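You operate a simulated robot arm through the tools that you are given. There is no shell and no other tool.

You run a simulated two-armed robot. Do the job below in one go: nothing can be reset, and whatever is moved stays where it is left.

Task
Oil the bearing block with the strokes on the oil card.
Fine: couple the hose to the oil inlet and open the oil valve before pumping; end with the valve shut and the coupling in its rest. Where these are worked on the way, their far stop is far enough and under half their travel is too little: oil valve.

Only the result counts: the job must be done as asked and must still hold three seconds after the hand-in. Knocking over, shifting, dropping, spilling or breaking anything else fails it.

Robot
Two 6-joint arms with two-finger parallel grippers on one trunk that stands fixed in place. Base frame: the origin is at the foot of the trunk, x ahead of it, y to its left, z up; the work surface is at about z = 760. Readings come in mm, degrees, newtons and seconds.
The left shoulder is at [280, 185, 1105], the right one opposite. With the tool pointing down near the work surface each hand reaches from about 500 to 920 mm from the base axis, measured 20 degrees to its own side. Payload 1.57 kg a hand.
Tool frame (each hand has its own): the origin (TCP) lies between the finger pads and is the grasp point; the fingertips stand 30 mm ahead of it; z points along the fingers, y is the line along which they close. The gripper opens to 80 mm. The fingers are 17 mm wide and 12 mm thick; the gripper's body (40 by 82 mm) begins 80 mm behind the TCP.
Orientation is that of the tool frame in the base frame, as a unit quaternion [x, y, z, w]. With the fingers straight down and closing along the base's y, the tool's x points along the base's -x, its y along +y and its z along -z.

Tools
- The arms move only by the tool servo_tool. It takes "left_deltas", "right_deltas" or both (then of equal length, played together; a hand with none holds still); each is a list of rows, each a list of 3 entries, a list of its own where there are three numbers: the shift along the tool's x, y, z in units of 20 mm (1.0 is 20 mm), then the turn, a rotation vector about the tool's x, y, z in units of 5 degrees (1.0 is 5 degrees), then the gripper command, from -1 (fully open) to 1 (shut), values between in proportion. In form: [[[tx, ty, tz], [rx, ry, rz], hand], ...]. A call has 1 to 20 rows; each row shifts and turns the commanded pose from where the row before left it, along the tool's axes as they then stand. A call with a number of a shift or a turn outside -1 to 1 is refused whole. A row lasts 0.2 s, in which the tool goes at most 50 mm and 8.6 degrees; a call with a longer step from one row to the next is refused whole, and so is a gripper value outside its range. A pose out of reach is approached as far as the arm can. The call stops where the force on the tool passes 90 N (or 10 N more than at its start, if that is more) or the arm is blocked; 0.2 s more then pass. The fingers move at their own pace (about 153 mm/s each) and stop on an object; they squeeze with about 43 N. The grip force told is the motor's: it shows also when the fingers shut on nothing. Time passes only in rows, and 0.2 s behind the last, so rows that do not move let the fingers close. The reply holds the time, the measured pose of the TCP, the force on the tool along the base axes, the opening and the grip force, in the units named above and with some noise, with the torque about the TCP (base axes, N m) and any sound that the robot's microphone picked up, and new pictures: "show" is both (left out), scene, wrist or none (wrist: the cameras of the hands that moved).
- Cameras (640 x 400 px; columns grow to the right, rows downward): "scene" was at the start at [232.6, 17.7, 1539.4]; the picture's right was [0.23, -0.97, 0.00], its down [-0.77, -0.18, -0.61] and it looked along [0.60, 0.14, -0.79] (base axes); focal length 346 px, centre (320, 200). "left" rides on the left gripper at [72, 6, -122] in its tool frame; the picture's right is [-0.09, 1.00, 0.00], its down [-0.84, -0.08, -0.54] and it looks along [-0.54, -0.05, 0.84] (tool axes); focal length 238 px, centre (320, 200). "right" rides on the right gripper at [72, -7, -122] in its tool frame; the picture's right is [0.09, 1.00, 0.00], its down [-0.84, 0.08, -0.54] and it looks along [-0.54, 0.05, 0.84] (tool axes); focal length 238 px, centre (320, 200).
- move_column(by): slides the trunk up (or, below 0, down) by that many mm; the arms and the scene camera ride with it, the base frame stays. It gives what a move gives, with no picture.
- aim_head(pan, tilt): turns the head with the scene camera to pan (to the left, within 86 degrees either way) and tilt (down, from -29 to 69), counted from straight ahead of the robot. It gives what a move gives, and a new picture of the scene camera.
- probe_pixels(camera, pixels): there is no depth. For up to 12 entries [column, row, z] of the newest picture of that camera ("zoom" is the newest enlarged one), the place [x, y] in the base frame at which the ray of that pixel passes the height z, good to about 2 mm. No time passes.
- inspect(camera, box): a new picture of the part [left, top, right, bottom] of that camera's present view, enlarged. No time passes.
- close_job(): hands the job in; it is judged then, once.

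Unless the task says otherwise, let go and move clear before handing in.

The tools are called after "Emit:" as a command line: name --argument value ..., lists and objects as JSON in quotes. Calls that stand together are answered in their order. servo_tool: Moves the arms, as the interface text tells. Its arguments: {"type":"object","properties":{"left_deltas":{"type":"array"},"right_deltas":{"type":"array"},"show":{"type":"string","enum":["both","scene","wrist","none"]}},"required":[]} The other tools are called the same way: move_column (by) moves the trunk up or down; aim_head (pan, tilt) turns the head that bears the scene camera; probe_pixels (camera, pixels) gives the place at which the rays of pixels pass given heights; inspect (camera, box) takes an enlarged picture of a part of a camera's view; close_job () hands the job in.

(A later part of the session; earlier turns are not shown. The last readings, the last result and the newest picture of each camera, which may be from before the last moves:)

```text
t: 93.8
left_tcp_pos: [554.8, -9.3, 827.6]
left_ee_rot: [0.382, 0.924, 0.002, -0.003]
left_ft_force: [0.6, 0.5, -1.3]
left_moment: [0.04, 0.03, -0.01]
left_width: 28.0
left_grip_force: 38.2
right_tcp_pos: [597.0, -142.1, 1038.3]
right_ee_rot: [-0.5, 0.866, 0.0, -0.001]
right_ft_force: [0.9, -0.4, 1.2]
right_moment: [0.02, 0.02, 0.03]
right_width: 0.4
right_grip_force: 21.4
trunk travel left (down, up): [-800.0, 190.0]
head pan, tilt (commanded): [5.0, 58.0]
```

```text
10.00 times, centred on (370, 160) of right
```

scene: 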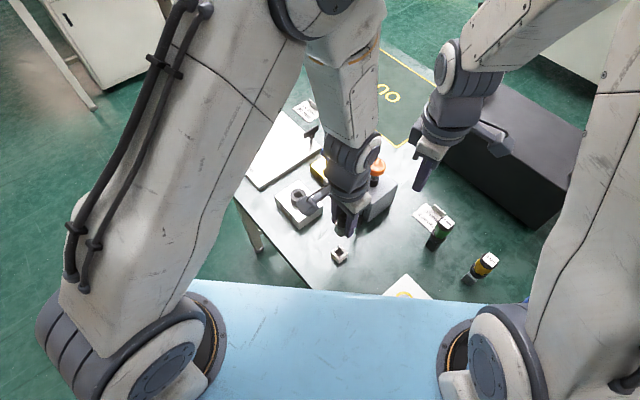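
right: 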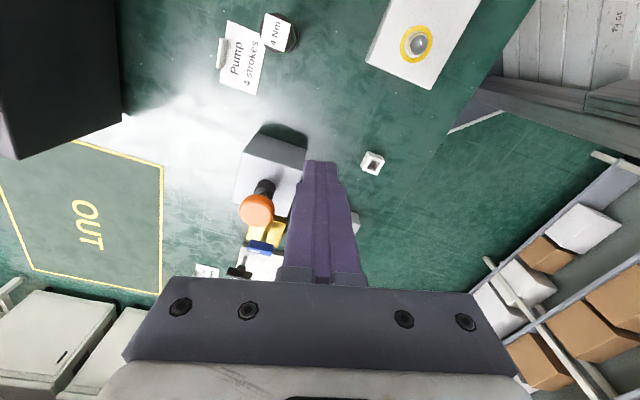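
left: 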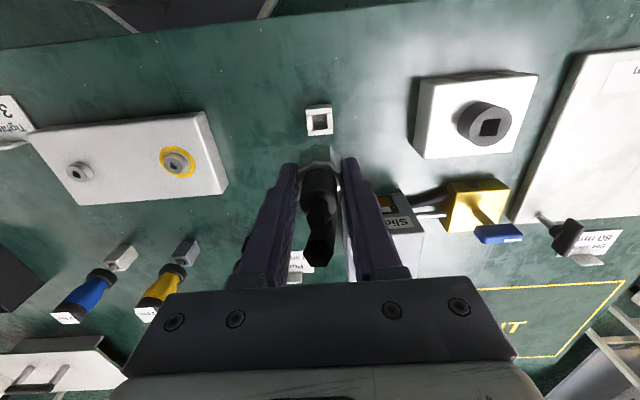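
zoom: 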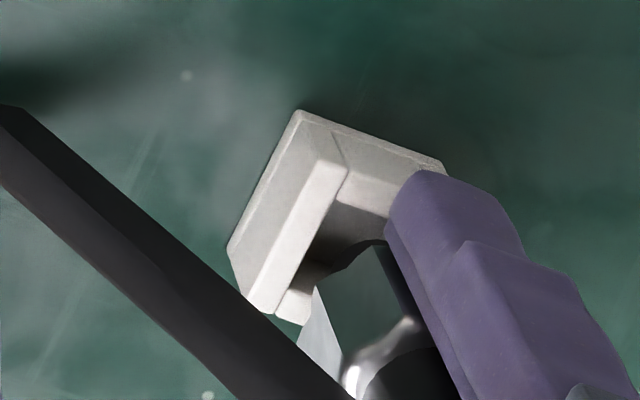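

The collar is still ~16 mm above its seat in the scene zoom, so the nose is resting on the rest's wall and the coupling has slipped up in the fingers. I'll lift 10 mm and compare nose and well carefully from two sides.

Emit:
servo_tool --left_deltas '[[[0, 0, -0.25], [0, 0, 0], 1], [[0, 0, -0.25], [0, 0, 0], 1], [[0, 0, 0], [0, 0, 0], 1]]' --show "none"

Emit:
inspect --camera "scene" --box '[328, 238, 350, 260]'

Emit:
inspect --camera "right" --box '[355, 140, 385, 170]'

Emit:
inspect --camera "left" --box '[260, 100, 380, 240]'

```text
t: 94.6
left_tcp_pos: [556.5, -9.0, 841.9]
left_ee_rot: [0.382, 0.924, -0.001, 0.0]
left_ft_force: [-0.1, -0.8, 0.3]
left_moment: [0.02, 0.01, 0.01]
left_width: 27.9
left_grip_force: 38.0
right_tcp_pos: [597.3, -140.5, 1037.9]
right_ee_rot: [-0.501, 0.866, 0.001, 0.0]
right_ft_force: [-0.2, 0.5, -0.4]
right_moment: [-0.03, 0.02, -0.01]
right_width: 0.2
right_grip_force: 22.1
trunk travel left (down, up): [-800.0, 190.0]
head pan, tilt (commanded): [5.0, 58.0]
```

```text
16.00 times, centred on (339, 249) of scene
```

zoom: 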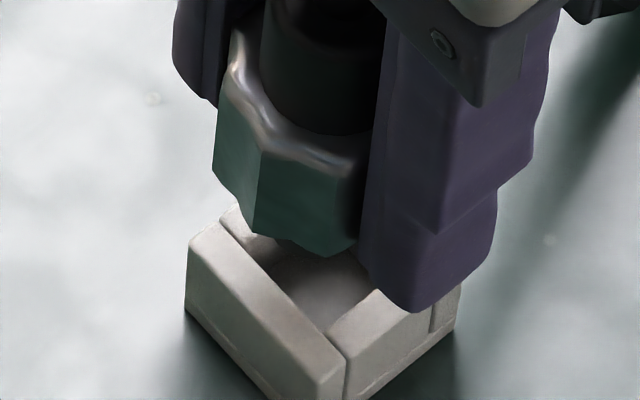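

```text
13.33 times, centred on (370, 155) of right
```

zoom: 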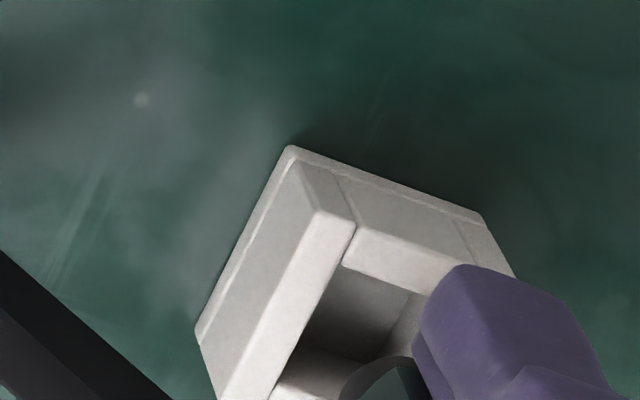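

```text
2.86 times, centred on (320, 170) of left
```

zoom: 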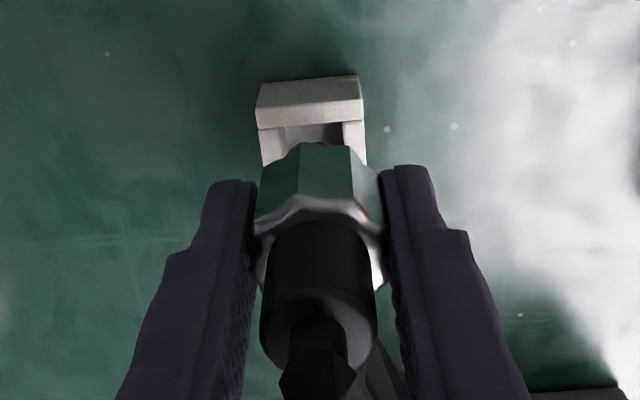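

The coupling slipped ~8 mm up in the grip and appears ~3 mm off the well toward +y. I need a better side view, so I'll check what lies beneath the right hand before lowering it.

Emit:
inspect --camera "right" --box '[200, 0, 480, 180]'

Emit:
probe_pixels --camera "scene" --pixels '[[436, 246, 765], [446, 224, 840], [446, 224, 860], [476, 276, 765], [490, 259, 840], [433, 213, 765], [431, 209, 780]]'

```text
2.22 times, centred on (340, 90) of right
```

zoom: 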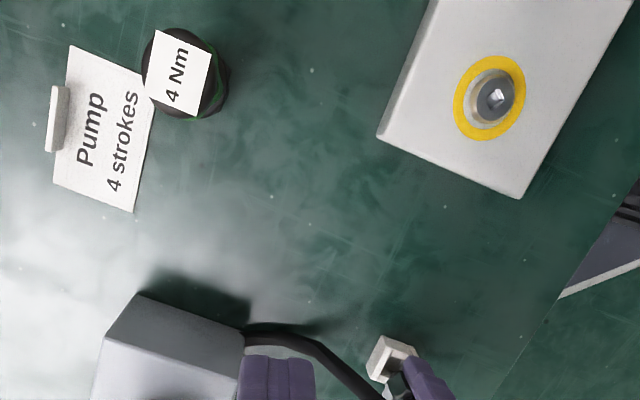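

```text
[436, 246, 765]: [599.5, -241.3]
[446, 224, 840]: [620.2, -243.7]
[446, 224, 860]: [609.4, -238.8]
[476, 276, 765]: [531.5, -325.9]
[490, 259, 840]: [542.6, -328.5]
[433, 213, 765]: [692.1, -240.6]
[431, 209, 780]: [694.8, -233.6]
```

The area below the right hand is free (driver at (600,−241), pump beyond x≈660). I'll lower the right hand 110 mm for a flatter side view of the nose and well.

Emit:
servo_tool --right_deltas '[[[0, 0, 0.8], [0, 0, 0], 1], [[0, 0, 0.8], [0, 0, 0], 1], [[0, 0, 0.8], [0, 0, 0], 1], [[0, 0, 0.8], [0, 0, 0], 1], [[0, 0, 0.8], [0, 0, 0], 1], [[0, 0, 0.8], [0, 0, 0], 1], [[0, 0, 0.7], [0, 0, 0], 1]]' --show "both"

Emit:
inspect --camera "right" --box '[360, 180, 420, 240]'

```text
t: 96.2
left_tcp_pos: [555.8, -8.7, 840.8]
left_ee_rot: [0.382, 0.924, -0.001, 0.0]
left_ft_force: [0.2, 0.1, -0.5]
left_moment: [-0.03, 0.0, 0.01]
left_width: 27.9
left_grip_force: 38.1
right_tcp_pos: [596.8, -140.3, 929.0]
right_ee_rot: [-0.5, 0.866, 0.0, 0.001]
right_ft_force: [0.4, 0.4, 0.0]
right_moment: [0.01, 0.05, -0.02]
right_width: 0.0
right_grip_force: 21.5
trunk travel left (down, up): [-800.0, 190.0]
head pan, tilt (commanded): [5.0, 58.0]
```

scene: 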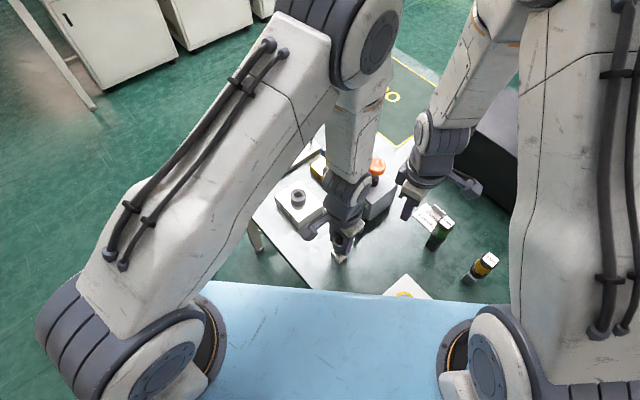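
right: 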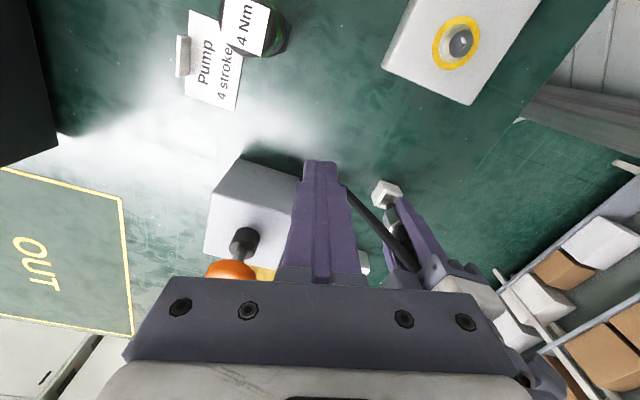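

```text
6.67 times, centred on (390, 210) of right
```

zoom: 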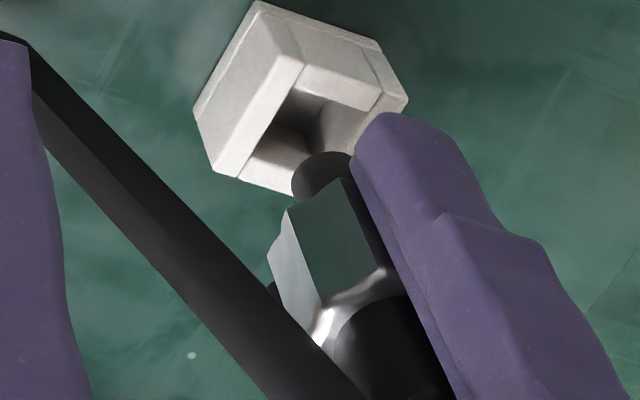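

This view shows the nose (325,172 in the zoom) beside the well clearly. Zooming in further in both cameras.

Emit:
inspect --camera "right" --box '[368, 178, 408, 218]'

Emit:
inspect --camera "scene" --box '[328, 240, 350, 262]'

```text
10.00 times, centred on (388, 198) of right
```

zoom: 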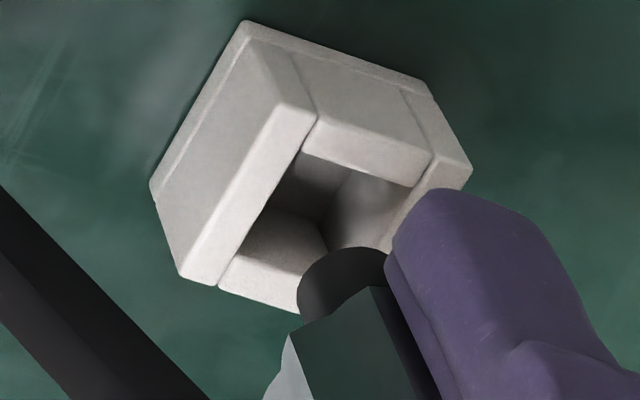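

```text
16.00 times, centred on (339, 251) of scene
```

zoom: 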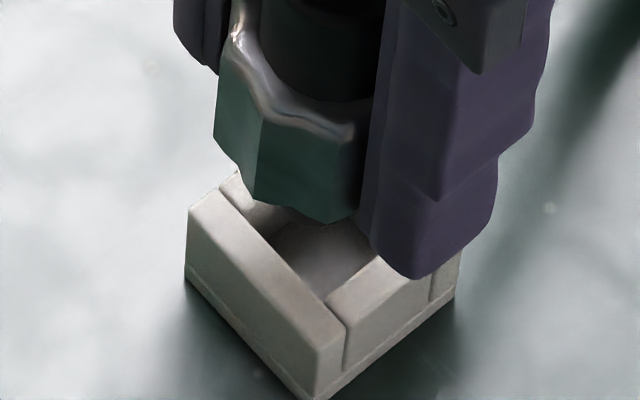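

Both views agree: the nose is offset about (+0.8,+3.6) mm from the well centre in base x,y, ~10 mm above it. I'll move tool (−2.0,−3.1) mm and re-check.

Emit:
servo_tool --left_deltas '[[[-0.1, -0.155, 0], [0, 0, 0], 1], [[0, 0, 0], [0, 0, 0], 1]]' --show "none"

Emit:
inspect --camera "right" --box '[368, 178, 408, 218]'

Emit:
inspect --camera "scene" --box '[328, 240, 350, 262]'

```text
t: 96.8
left_tcp_pos: [555.4, -14.2, 840.0]
left_ee_rot: [0.383, 0.924, 0.0, 0.0]
left_ft_force: [0.4, -0.1, 0.4]
left_moment: [0.01, -0.01, 0.01]
left_width: 28.1
left_grip_force: 38.4
right_tcp_pos: [595.1, -141.4, 929.2]
right_ee_rot: [-0.501, 0.866, 0.0, 0.0]
right_ft_force: [-0.5, 1.2, 0.2]
right_moment: [0.01, -0.01, -0.02]
right_width: 0.0
right_grip_force: 21.5
trunk travel left (down, up): [-800.0, 190.0]
head pan, tilt (commanded): [5.0, 58.0]
```

```text
10.00 times, centred on (388, 198) of right
```

zoom: 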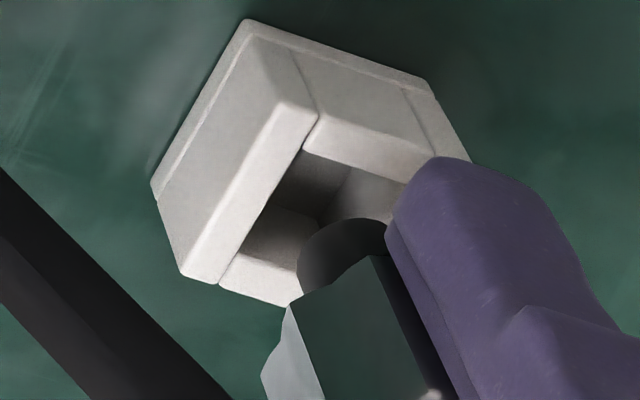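

```text
16.00 times, centred on (339, 251) of scene
```

zoom: 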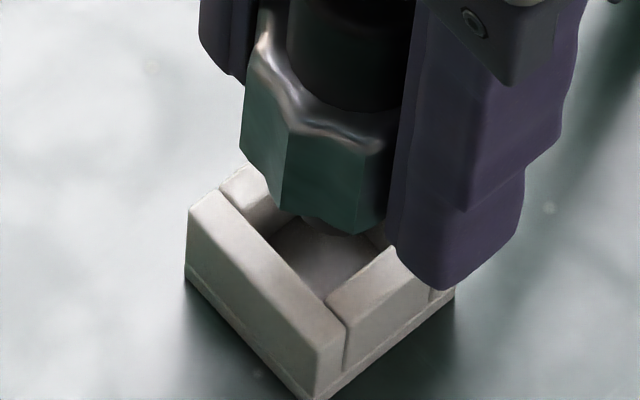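

The nose is now over the well centre (scene collar centre ≈331 vs well 330; right-view projection within ~0.7 mm). I'll lower 8 mm so the nose is just above the rim and check again.

Emit:
servo_tool --left_deltas '[[[0, 0, 0.2], [0, 0, 0], 1], [[0, 0, 0.2], [0, 0, 0], 1], [[0, 0, 0], [0, 0, 0], 1]]' --show "none"

Emit:
inspect --camera "right" --box '[368, 178, 408, 218]'

Emit:
inspect --camera "scene" --box '[328, 240, 350, 262]'

```text
t: 97.6
left_tcp_pos: [554.8, -12.9, 832.3]
left_ee_rot: [0.383, 0.924, 0.0, 0.0]
left_ft_force: [0.6, 0.4, 0.7]
left_moment: [0.0, -0.01, -0.04]
left_width: 27.9
left_grip_force: 38.7
right_tcp_pos: [596.5, -139.8, 929.8]
right_ee_rot: [-0.5, 0.866, 0.0, 0.0]
right_ft_force: [0.5, 0.1, 0.2]
right_moment: [0.03, 0.0, -0.01]
right_width: 0.0
right_grip_force: 22.0
trunk travel left (down, up): [-800.0, 190.0]
head pan, tilt (commanded): [5.0, 58.0]
```

```text
10.00 times, centred on (388, 198) of right
```

zoom: 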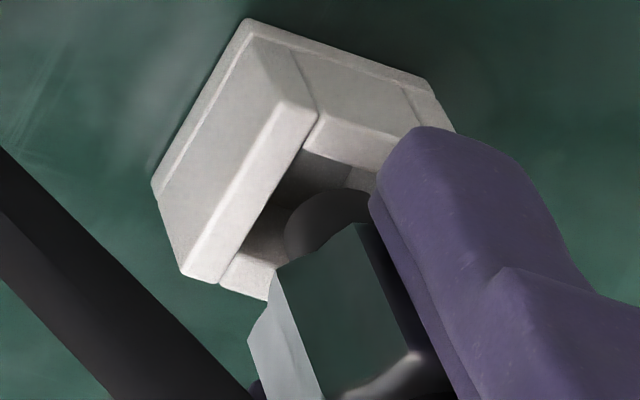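

```text
16.00 times, centred on (339, 251) of scene
```

zoom: 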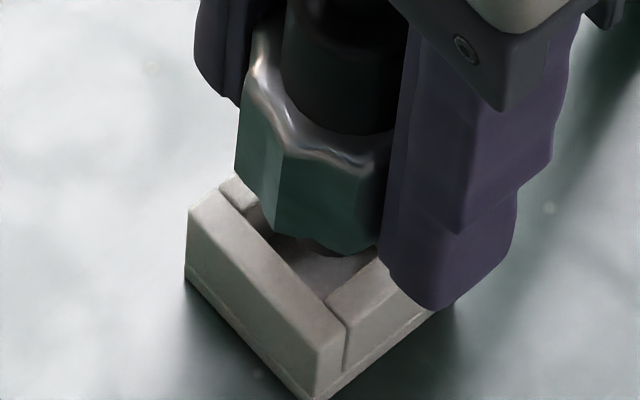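

The projected nose centre (≈(330,219)) now matches the well centre (325,219), no force. Lowering gently by 5 mm.

Emit:
servo_tool --left_deltas '[[[0, 0, 0.1], [0, 0, 0], 1], [[0, 0, 0.1], [0, 0, 0], 1], [[0, 0, 0.05], [0, 0, 0], 1]]' --show "none"

Emit:
inspect --camera "right" --box '[368, 178, 408, 218]'

```text
t: 98.4
left_tcp_pos: [555.6, -11.6, 828.1]
left_ee_rot: [0.382, 0.924, -0.001, 0.0]
left_ft_force: [0.2, -0.1, -0.2]
left_moment: [0.01, 0.01, -0.01]
left_width: 27.7
left_grip_force: 38.1
right_tcp_pos: [595.4, -139.6, 929.2]
right_ee_rot: [-0.5, 0.866, 0.0, 0.0]
right_ft_force: [0.6, 0.8, -1.0]
right_moment: [0.01, -0.03, -0.01]
right_width: 0.1
right_grip_force: 21.7
trunk travel left (down, up): [-800.0, 190.0]
head pan, tilt (commanded): [5.0, 58.0]
```

```text
10.00 times, centred on (388, 198) of right
```

zoom: 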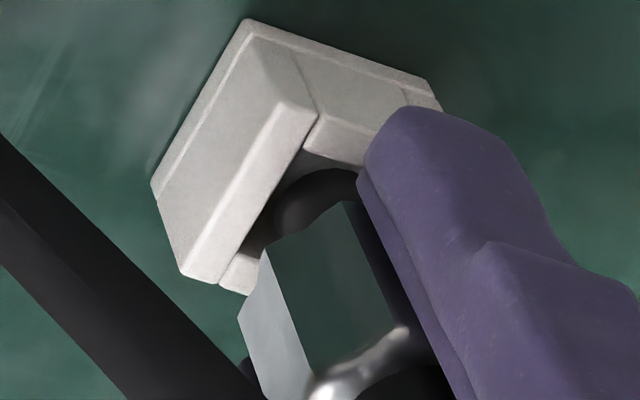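

No force and the nose is entering the well. Continuing down in 2 mm steps to z≈820.

Emit:
servo_tool --left_deltas '[[[0, 0, 0.1], [0, 0, 0], 1], [[0, 0, 0.1], [0, 0, 0], 1], [[0, 0, 0.1], [0, 0, 0], 1], [[0, 0, 0], [0, 0, 0], 1]]' --show "none"

Emit:
inspect --camera "right" --box '[368, 178, 408, 218]'

Emit:
inspect --camera "scene" --box '[328, 240, 350, 262]'

```text
t: 99.4
left_tcp_pos: [557.3, -13.5, 822.2]
left_ee_rot: [0.383, 0.924, 0.0, 0.0]
left_ft_force: [0.3, 0.1, -0.5]
left_moment: [-0.01, -0.01, 0.0]
left_width: 27.9
left_grip_force: 37.7
right_tcp_pos: [596.8, -140.3, 929.9]
right_ee_rot: [-0.501, 0.866, -0.001, 0.0]
right_ft_force: [-1.1, 0.9, 0.0]
right_moment: [-0.01, -0.01, 0.0]
right_width: 0.0
right_grip_force: 21.5
trunk travel left (down, up): [-800.0, 190.0]
head pan, tilt (commanded): [5.0, 58.0]
```

```text
10.00 times, centred on (388, 198) of right
```

zoom: 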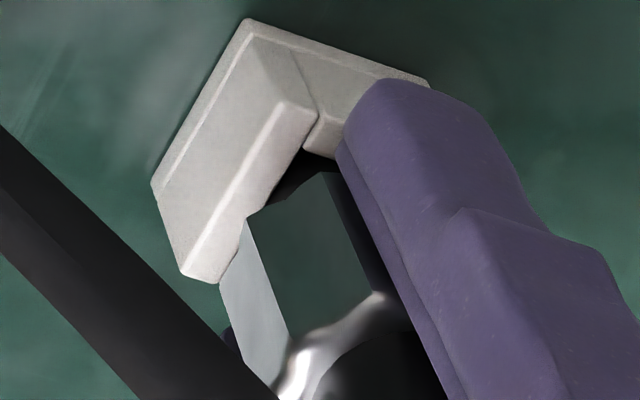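

```text
16.00 times, centred on (339, 251) of scene
```

zoom: 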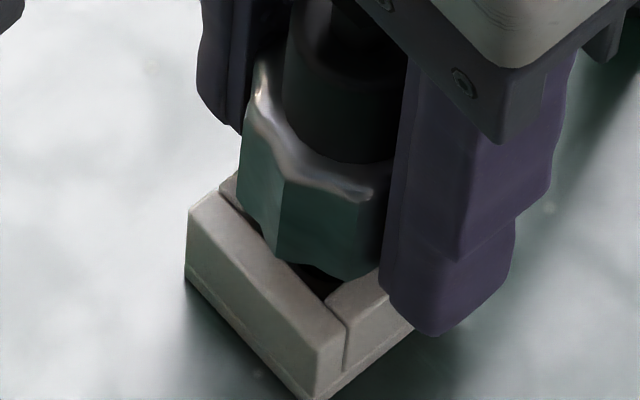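

The nose is in the well with no force; collar ~11 mm above its seat, fingertips ~6 mm above the rest. Lowering 5 mm more in 1 mm steps.

Emit:
servo_tool --left_deltas '[[[0, 0, 0.06], [0, 0, 0], 1], [[0, 0, 0.06], [0, 0, 0], 1], [[0, 0, 0.06], [0, 0, 0], 1], [[0, 0, 0.06], [0, 0, 0], 1], [[0, 0, 0], [0, 0, 0], 1]]' --show "none"

Emit:
inspect --camera "right" --box '[368, 178, 408, 218]'

Emit:
inspect --camera "scene" --box '[328, 240, 350, 262]'

Emit:
inspect --camera "left" --box '[280, 110, 360, 190]'

```text
t: 100.6
left_tcp_pos: [556.1, -12.8, 817.7]
left_ee_rot: [0.382, 0.924, 0.001, 0.0]
left_ft_force: [-0.7, -0.7, -0.2]
left_moment: [0.02, -0.01, -0.02]
left_width: 27.8
left_grip_force: 38.6
right_tcp_pos: [595.2, -140.2, 930.5]
right_ee_rot: [-0.5, 0.866, 0.0, 0.0]
right_ft_force: [-0.9, 0.2, 0.4]
right_moment: [0.03, 0.0, 0.01]
right_width: 0.0
right_grip_force: 20.9
trunk travel left (down, up): [-800.0, 190.0]
head pan, tilt (commanded): [5.0, 58.0]
```

```text
10.00 times, centred on (388, 198) of right
```

zoom: 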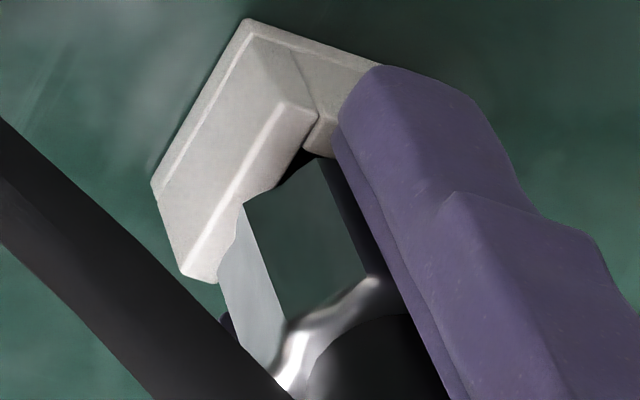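

```text
16.00 times, centred on (339, 251) of scene
```

zoom: 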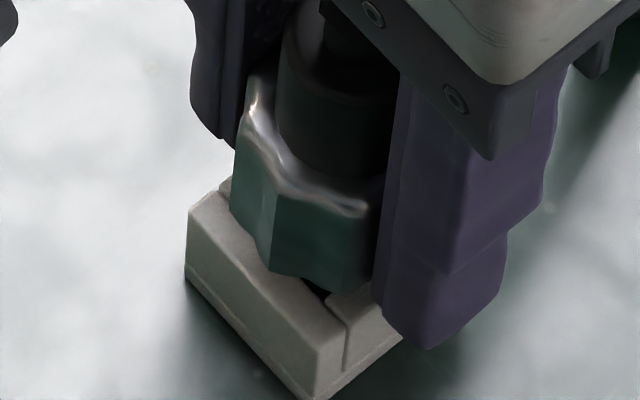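

```text
5.00 times, centred on (320, 150) of left
```

zoom: 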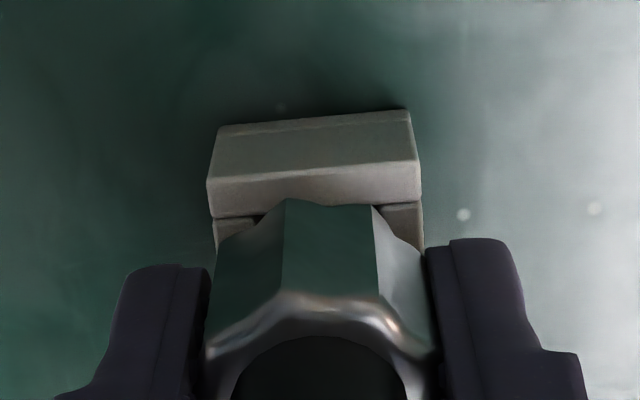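

Well aligned; about 6 mm remain to the seat, fingertips ~2–3 mm above the rest top. I'll go 2 mm further and check for touch.

Emit:
servo_tool --left_deltas '[[[0, 0, 0.05], [0, 0, 0], 1], [[0, 0, 0.05], [0, 0, 0], 1], [[0, 0, 0], [0, 0, 0], 1]]' --show "none"

Emit:
inspect --camera "scene" --box '[328, 240, 350, 262]'

```text
t: 101.4
left_tcp_pos: [555.7, -12.8, 815.4]
left_ee_rot: [0.383, 0.924, 0.0, 0.001]
left_ft_force: [0.0, 0.3, 0.0]
left_moment: [0.0, -0.05, -0.01]
left_width: 27.6
left_grip_force: 37.8
right_tcp_pos: [595.6, -139.8, 929.5]
right_ee_rot: [-0.502, 0.865, 0.0, 0.0]
right_ft_force: [0.8, -0.4, 0.3]
right_moment: [-0.02, -0.01, 0.02]
right_width: 0.0
right_grip_force: 20.7
trunk travel left (down, up): [-800.0, 190.0]
head pan, tilt (commanded): [5.0, 58.0]
```

```text
16.00 times, centred on (339, 251) of scene
```

zoom: 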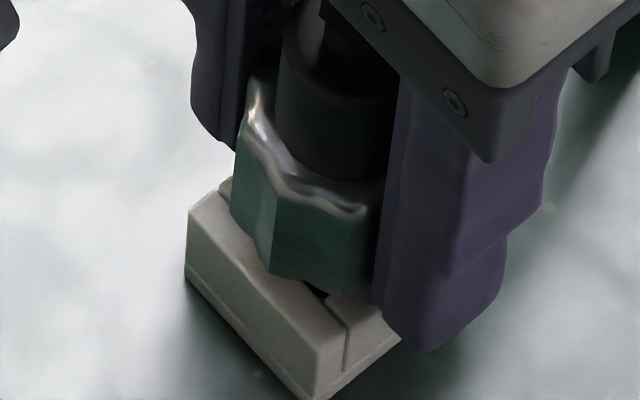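

No touch yet; the nose is ~14 mm deep in the well, so it can only settle straight down. I'll open the fingers and let it seat the last few millimetres.

Emit:
servo_tool --left_deltas '[[[0, 0, 0.03], [0, 0, 0], 1], [[0, 0, 0], [0, 0, 0], 0.25], [[0, 0, 0], [0, 0, 0], 0.2], [[0, 0, 0], [0, 0, 0], 0.2]]' --show "wrist"

Emit:
inspect --camera "scene" --box '[325, 232, 355, 262]'

Emit:
inspect --camera "right" --box '[360, 170, 430, 240]'

Emit:
inspect --camera "left" --box '[260, 110, 380, 230]'

```text
t: 102.4
left_tcp_pos: [557.7, -12.4, 814.1]
left_ee_rot: [0.383, 0.924, 0.0, 0.0]
left_ft_force: [-0.3, 0.8, -0.7]
left_moment: [-0.02, 0.01, 0.02]
left_width: 31.9
left_grip_force: 0.1
right_tcp_pos: [596.1, -140.0, 929.2]
right_ee_rot: [-0.501, 0.865, 0.0, 0.0]
right_ft_force: [0.5, 0.1, -0.3]
right_moment: [-0.01, 0.0, -0.01]
right_width: 0.3
right_grip_force: 21.2
trunk travel left (down, up): [-800.0, 190.0]
head pan, tilt (commanded): [5.0, 58.0]
```

left: 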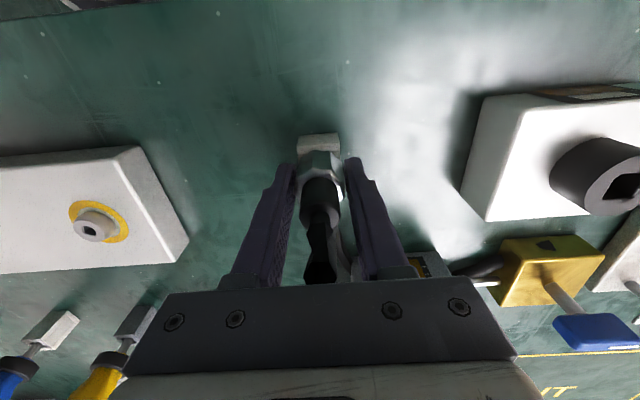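

```text
13.33 times, centred on (340, 247) of scene
```

zoom: 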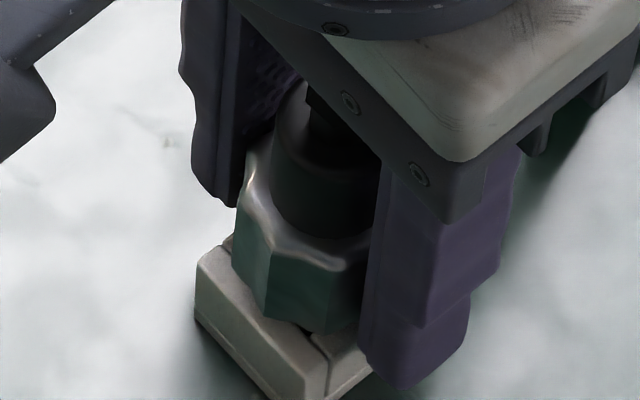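

```text
5.71 times, centred on (395, 205) of right
```

zoom: 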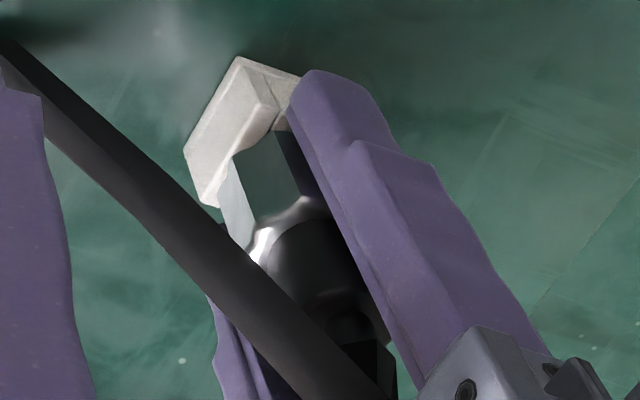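

```text
3.33 times, centred on (320, 170) of left
```

zoom: 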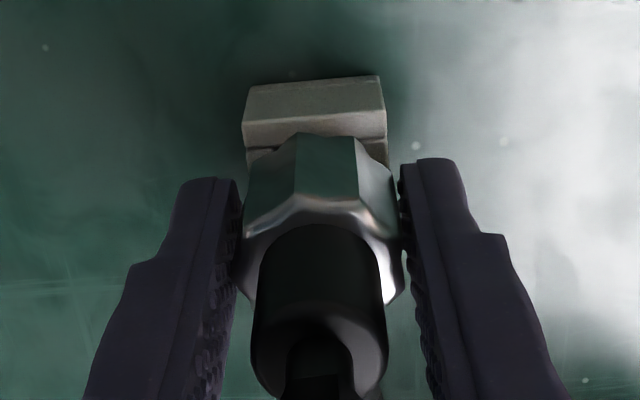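

The jaw at 31.9 mm is free of the collar and the collar now sits on the rest (gap back to the original ~2.2 px). I'll open fully and lift straight up.

Emit:
servo_tool --left_deltas '[[[0, 0, 0], [0, 0, 0], -0.3], [[0, 0, 0], [0, 0, 0], -1], [[0, 0, 0], [0, 0, 0], -1], [[0, 0, -0.3], [0, 0, 0], -1], [[0, 0, -0.5], [0, 0, 0], -1], [[0, 0, -0.8], [0, 0, 0], -1], [[0, 0, -0.8], [0, 0, 0], -1], [[0, 0, -0.9], [0, 0, 0], -1], [[0, 0, -0.9], [0, 0, 0], -1], [[0, 0, -0.9], [0, 0, 0], -1], [[0, 0, -0.9], [0, 0, 0], -1], [[0, 0, -0.9], [0, 0, 0], -1]]' --show "both"

Emit:
inspect --camera "scene" --box '[325, 225, 357, 269]'

Emit:
inspect --camera "right" --box '[360, 170, 430, 240]'

```text
t: 105.0
left_tcp_pos: [555.8, -11.0, 954.2]
left_ee_rot: [0.383, 0.924, 0.0, 0.001]
left_ft_force: [1.0, 0.1, -0.9]
left_moment: [-0.01, -0.01, -0.01]
left_width: 80.0
left_grip_force: 0.0
right_tcp_pos: [596.4, -139.8, 929.6]
right_ee_rot: [-0.501, 0.866, 0.0, 0.001]
right_ft_force: [-0.4, 0.5, -0.2]
right_moment: [0.01, 0.02, 0.01]
right_width: 0.0
right_grip_force: 21.3
trunk travel left (down, up): [-800.0, 190.0]
head pan, tilt (commanded): [5.0, 58.0]
```

scene: 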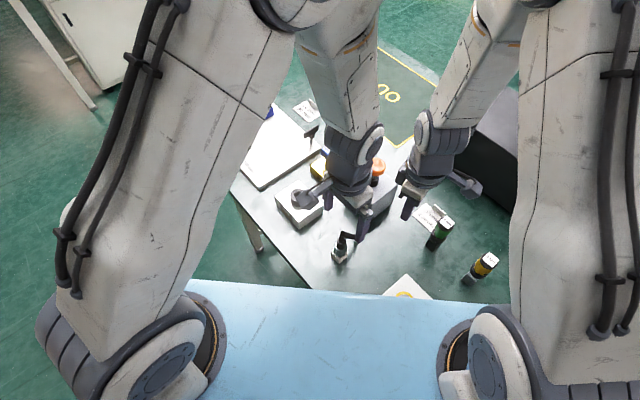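
left: 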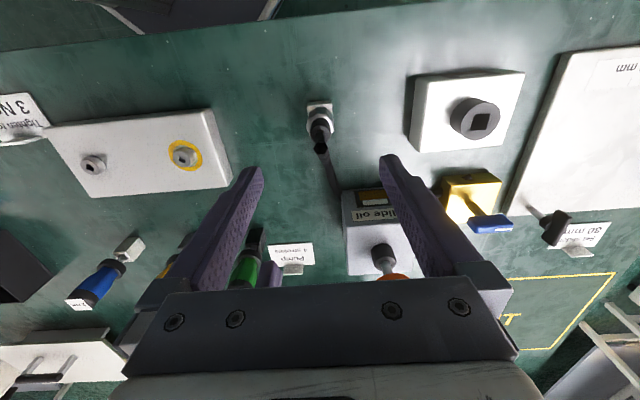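

```text
9.09 times, centred on (341, 247) of scene
```

zoom: 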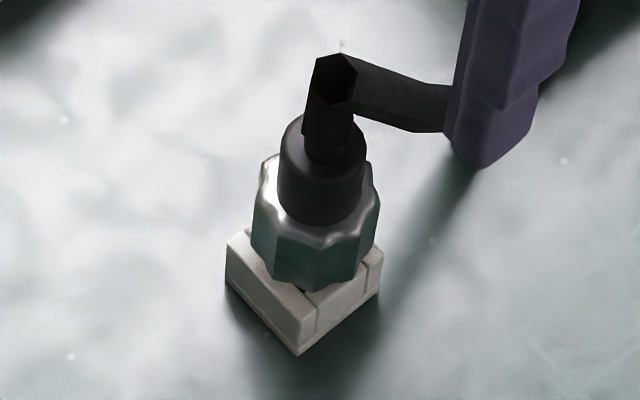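

```text
5.71 times, centred on (395, 205) of right
```

zoom: 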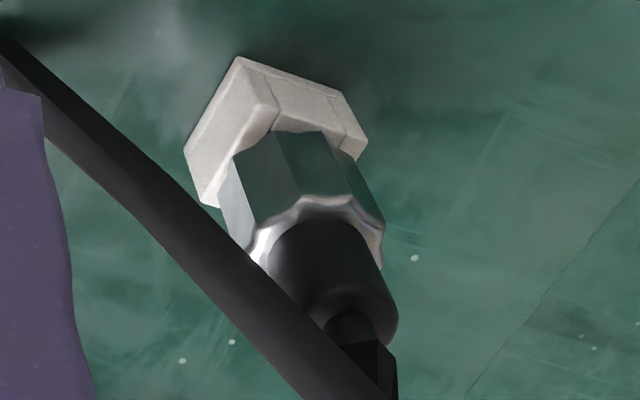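

The coupling stands in the rest; I'll compare its seating closely with the original picture (collar front was at (305,298), elbow at (325,70) in this zoom; now (315,290) and (335,55)).

Emit:
inspect --camera "scene" --box '[330, 240, 350, 262]'

Emit:
inspect --camera "right" --box '[370, 178, 406, 214]'

Emit:
inspect --camera "left" --box '[295, 90, 345, 165]'

```text
16.00 times, centred on (340, 251) of scene
```

zoom: 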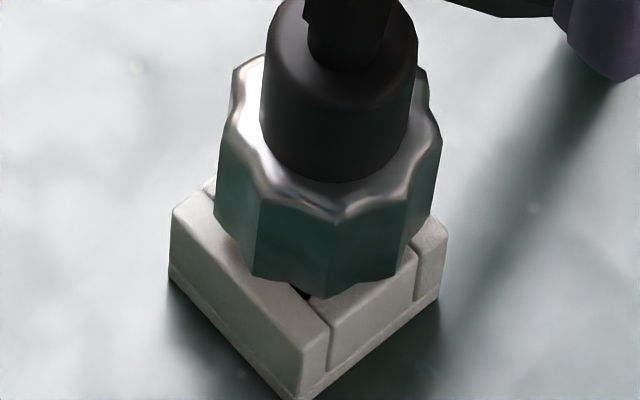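

```text
11.11 times, centred on (388, 196) of right
```

zoom: 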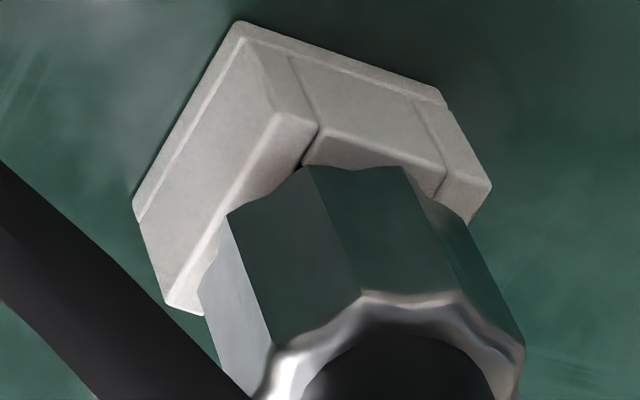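

```text
5.33 times, centred on (320, 128) of left
```

zoom: 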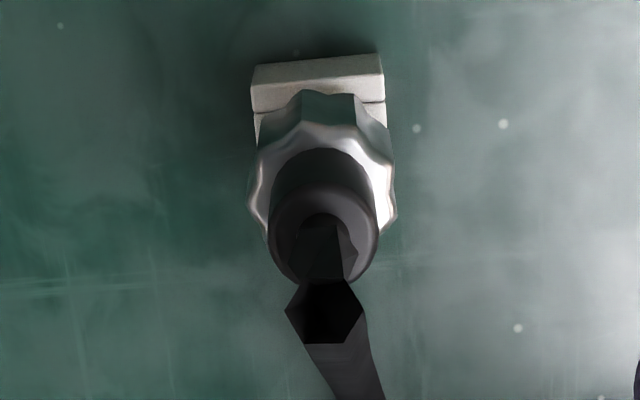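

Comparing rays, the coupling stands about 2 mm toward tool −x and possibly ~3 mm higher than originally. To be sure it is fully seated I'll go back down, grip the collar at the proper height, re-centre and press lightly.

Emit:
servo_tool --left_deltas '[[[0, 0, 0.9], [0, 0, 0], -1], [[0, 0, 0.9], [0, 0, 0], -1], [[0, 0, 0.9], [0, 0, 0], -1], [[0, 0, 0.9], [0, 0, 0], -1], [[0, 0, 0.9], [0, 0, 0], -1], [[0, 0, 0.8], [0, 0, 0], -1], [[0, 0, 0.6], [0, 0, 0], -1], [[0, 0, 0.5], [0, 0, 0], -1], [[0, 0, 0], [0, 0, 0], -1]]' --show "wrist"

Emit:
inspect --camera "left" --box '[240, 110, 400, 260]'

Emit:
inspect --camera "right" --box '[360, 170, 430, 240]'

```text
t: 107.0
left_tcp_pos: [557.0, -12.3, 824.4]
left_ee_rot: [0.383, 0.924, 0.0, 0.0]
left_ft_force: [-0.3, 0.4, 0.1]
left_moment: [0.0, 0.01, 0.03]
left_width: 80.2
left_grip_force: 0.0
right_tcp_pos: [596.8, -139.9, 928.8]
right_ee_rot: [-0.501, 0.866, 0.0, 0.0]
right_ft_force: [-0.3, -0.8, -0.8]
right_moment: [0.02, 0.02, 0.0]
right_width: 0.1
right_grip_force: 21.3
trunk travel left (down, up): [-800.0, 190.0]
head pan, tilt (commanded): [5.0, 58.0]
```

left: 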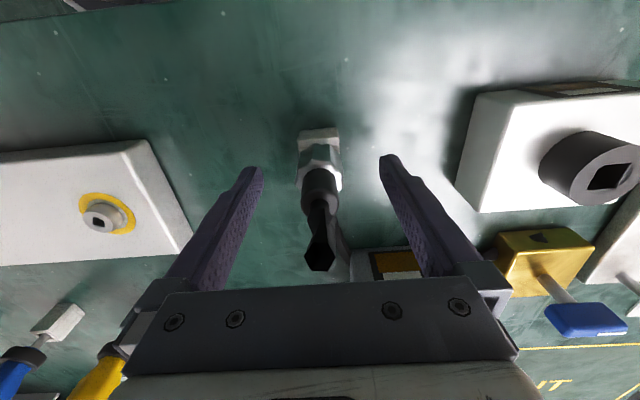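

```text
2.67 times, centred on (320, 185) of left
```

zoom: 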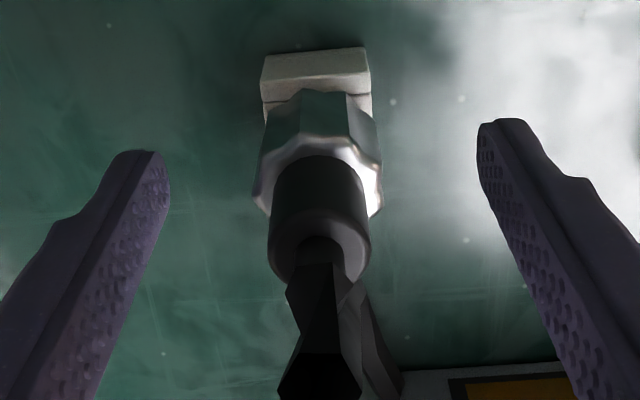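

```text
5.71 times, centred on (395, 205) of right
```

zoom: 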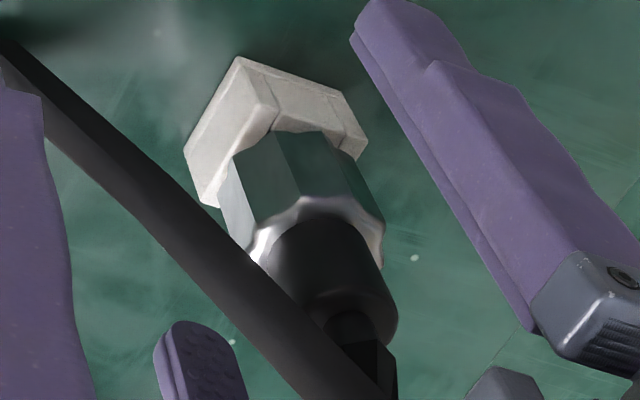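

The picture suggests the coupling may sit a few mm off its original place. I'll close on the collar here and then test pressing down slightly.

Emit:
servo_tool --left_deltas '[[[0, -0.03, 0], [0, 0, 0], 0.2], [[0, 0, 0], [0, 0, 0], 1], [[0, 0, 0], [0, 0, 0], 1], [[0, 0, 0], [0, 0, 0], 1]]' --show "none"

Emit:
inspect --camera "scene" --box '[328, 240, 350, 262]'

Emit:
inspect --camera "right" --box '[360, 170, 430, 240]'

```text
t: 108.0
left_tcp_pos: [556.5, -13.9, 825.2]
left_ee_rot: [0.382, 0.924, 0.0, 0.0]
left_ft_force: [-0.5, -0.4, 0.3]
left_moment: [-0.01, 0.02, 0.01]
left_width: 27.5
left_grip_force: 37.9
right_tcp_pos: [596.9, -140.3, 930.4]
right_ee_rot: [-0.501, 0.865, 0.0, 0.0]
right_ft_force: [-0.5, 0.1, 0.3]
right_moment: [-0.01, -0.03, -0.03]
right_width: 0.1
right_grip_force: 21.0
trunk travel left (down, up): [-800.0, 190.0]
head pan, tilt (commanded): [5.0, 58.0]
```

```text
16.00 times, centred on (339, 251) of scene
```

zoom: 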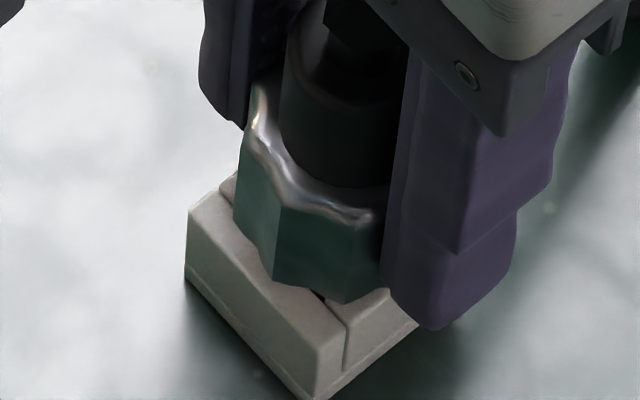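

```text
5.71 times, centred on (395, 205) of right
```

zoom: 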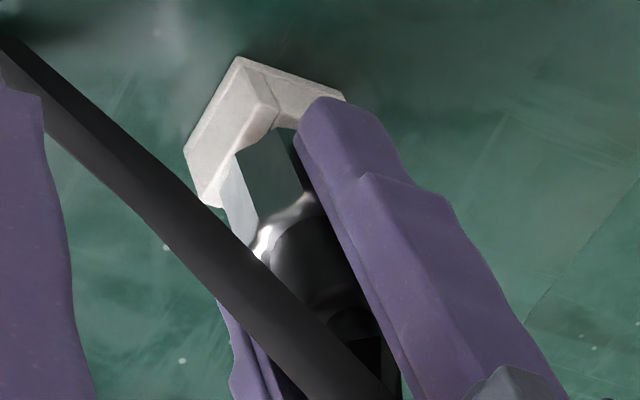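

Gripped squarely at 27.5 mm. Pressing down 3 mm in small steps to test seating.

Emit:
servo_tool --left_deltas '[[[0, 0, 0.04], [0, 0, 0], 1], [[0, 0, 0.04], [0, 0, 0], 1], [[0, 0, 0.04], [0, 0, 0], 1]]' --show "none"

Emit:
inspect --camera "scene" --box '[328, 240, 350, 262]'

```text
t: 108.8
left_tcp_pos: [555.4, -12.8, 821.9]
left_ee_rot: [0.382, 0.924, 0.0, 0.001]
left_ft_force: [0.0, 0.5, 0.4]
left_moment: [0.01, 0.01, -0.01]
left_width: 27.4
left_grip_force: 38.3
right_tcp_pos: [596.2, -140.0, 928.1]
right_ee_rot: [-0.501, 0.865, 0.0, 0.0]
right_ft_force: [0.4, -0.8, -0.2]
right_moment: [0.03, -0.02, 0.03]
right_width: 0.1
right_grip_force: 21.0
trunk travel left (down, up): [-800.0, 190.0]
head pan, tilt (commanded): [5.0, 58.0]
```

```text
16.00 times, centred on (339, 251) of scene
```

zoom: 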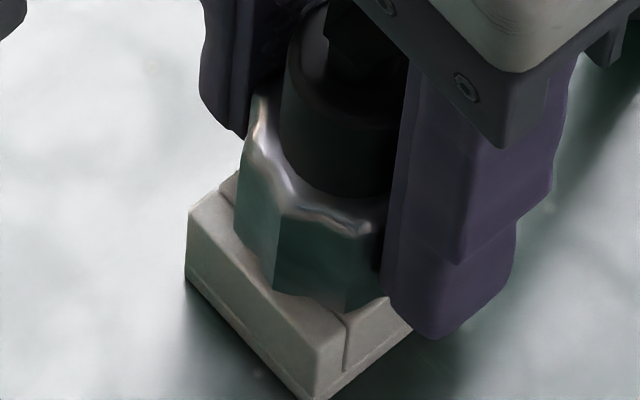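

It moved down 3 mm with no resistance, so it had not been fully seated. I'll keep pressing down in 1 mm steps until a firm stop.

Emit:
servo_tool --left_deltas '[[[0, 0, 0.05], [0, 0, 0], 1], [[0, 0, 0.05], [0, 0, 0], 1], [[0, 0, 0], [0, 0, 0], 1]]' --show "none"

Emit:
inspect --camera "scene" --box '[328, 240, 350, 262]'

```text
t: 109.6
left_tcp_pos: [555.6, -13.4, 820.7]
left_ee_rot: [0.383, 0.924, 0.0, 0.0]
left_ft_force: [-0.1, 1.6, 7.2]
left_moment: [0.05, -0.02, -0.06]
left_width: 27.3
left_grip_force: 38.6
right_tcp_pos: [595.8, -141.0, 928.2]
right_ee_rot: [-0.5, 0.866, -0.001, 0.0]
right_ft_force: [0.4, 0.3, -0.6]
right_moment: [0.0, 0.01, -0.03]
right_width: 0.0
right_grip_force: 21.4
trunk travel left (down, up): [-800.0, 190.0]
head pan, tilt (commanded): [5.0, 58.0]
```

```text
16.00 times, centred on (339, 251) of scene
```

zoom: 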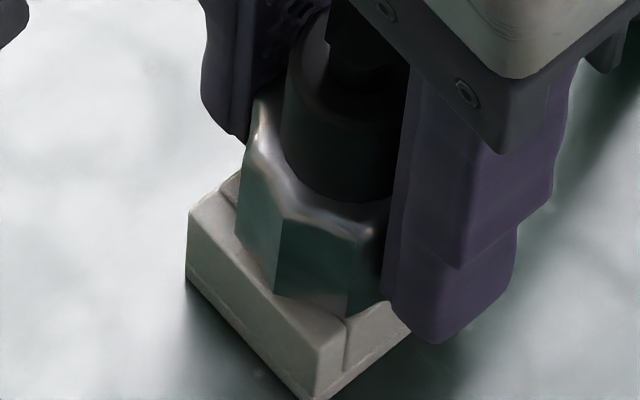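

Force now 7 N at z≈820.5 – the collar is meeting the rest. One more millimetre to confirm a firm stop.

Emit:
servo_tool --left_deltas '[[[0, 0, 0.05], [0, 0, 0], 1], [[0, 0, 0], [0, 0, 0], 1]]' --show "none"

Emit:
inspect --camera "right" --box '[360, 170, 430, 240]'

```text
t: 110.2
left_tcp_pos: [555.8, -13.8, 819.4]
left_ee_rot: [0.383, 0.924, 0.0, 0.001]
left_ft_force: [1.5, 2.1, 18.9]
left_moment: [0.09, -0.06, 0.0]
left_width: 27.5
left_grip_force: 37.6
right_tcp_pos: [596.9, -139.7, 929.1]
right_ee_rot: [-0.5, 0.866, 0.0, 0.0]
right_ft_force: [0.0, 0.4, -0.5]
right_moment: [0.01, 0.01, -0.01]
right_width: 0.0
right_grip_force: 21.5
trunk travel left (down, up): [-800.0, 190.0]
head pan, tilt (commanded): [5.0, 58.0]
```

```text
5.71 times, centred on (395, 205) of right
```

zoom: 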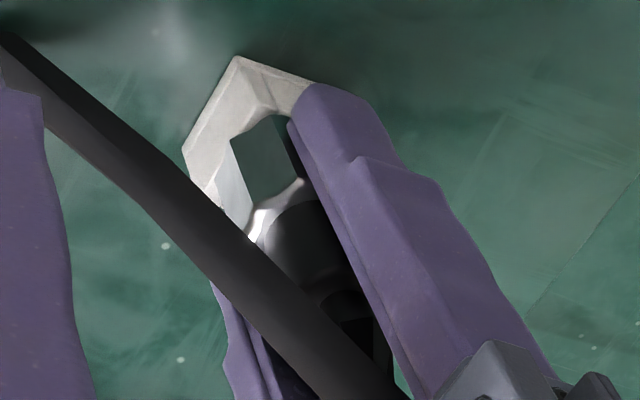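

Firm stop (19 N), so the collar is seated. It sits ~2–3 mm toward the −y side compared with the start, so I'll lift 2 mm, shift slightly toward the original centre, and re-seat while watching side force.

Emit:
servo_tool --left_deltas '[[[0, 0, -0.15], [0, 0, 0], 1], [[0.05, 0.06, 0], [0, 0, 0], 1], [[0, 0, 0], [0, 0, 0], 1]]' --show "none"

Emit:
inspect --camera "scene" --box '[328, 240, 350, 262]'

```text
t: 111.0
left_tcp_pos: [556.0, -11.8, 822.0]
left_ee_rot: [0.383, 0.924, 0.0, -0.001]
left_ft_force: [-1.5, -0.2, -1.5]
left_moment: [-0.04, -0.01, 0.01]
left_width: 27.3
left_grip_force: 38.2
right_tcp_pos: [596.5, -140.4, 928.8]
right_ee_rot: [-0.5, 0.866, 0.0, 0.0]
right_ft_force: [-0.1, 0.0, 0.2]
right_moment: [0.02, -0.02, 0.03]
right_width: 0.4
right_grip_force: 21.4
trunk travel left (down, up): [-800.0, 190.0]
head pan, tilt (commanded): [5.0, 58.0]
```

```text
16.00 times, centred on (339, 251) of scene
```

zoom: 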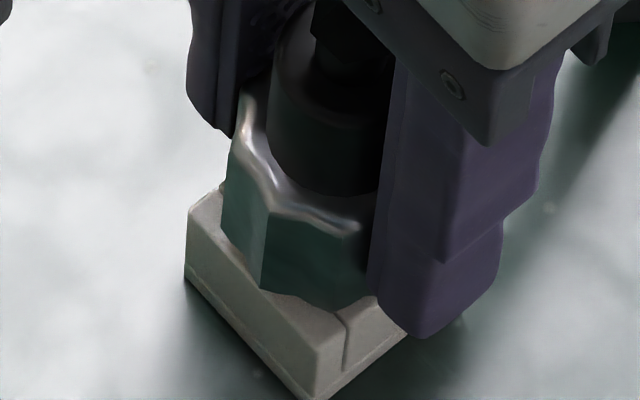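

Side forces are small and the collar centre (≈335) is now within ~0.5 mm of its original relation to the rest. I'll re-seat by lowering until light contact.

Emit:
servo_tool --left_deltas '[[[0, 0, 0.05], [0, 0, 0], 1], [[0, 0, 0.05], [0, 0, 0], 1], [[0, 0, 0.03], [0, 0, 0], 1], [[0, 0, 0], [0, 0, 0], 1]]' --show "none"

Emit:
inspect --camera "scene" --box '[328, 240, 350, 262]'

```text
t: 112.0
left_tcp_pos: [556.5, -11.0, 819.8]
left_ee_rot: [0.383, 0.924, 0.0, 0.0]
left_ft_force: [-0.1, 0.0, 2.1]
left_moment: [0.01, 0.0, 0.0]
left_width: 27.5
left_grip_force: 37.9
right_tcp_pos: [596.1, -140.6, 929.9]
right_ee_rot: [-0.501, 0.866, 0.0, 0.0]
right_ft_force: [-0.6, -0.5, 0.4]
right_moment: [0.0, 0.0, 0.0]
right_width: 0.1
right_grip_force: 21.1
trunk travel left (down, up): [-800.0, 190.0]
head pan, tilt (commanded): [5.0, 58.0]
```

```text
16.00 times, centred on (339, 251) of scene
```

zoom: 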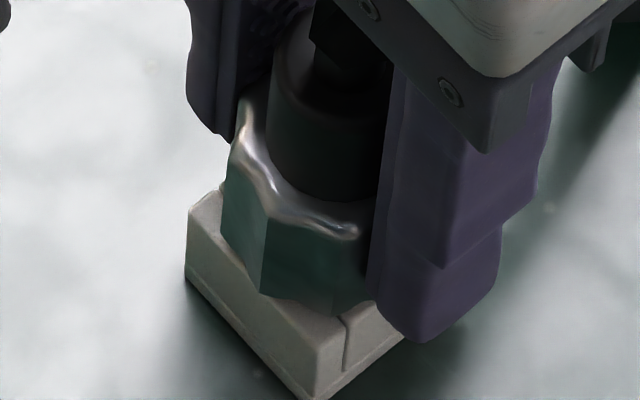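

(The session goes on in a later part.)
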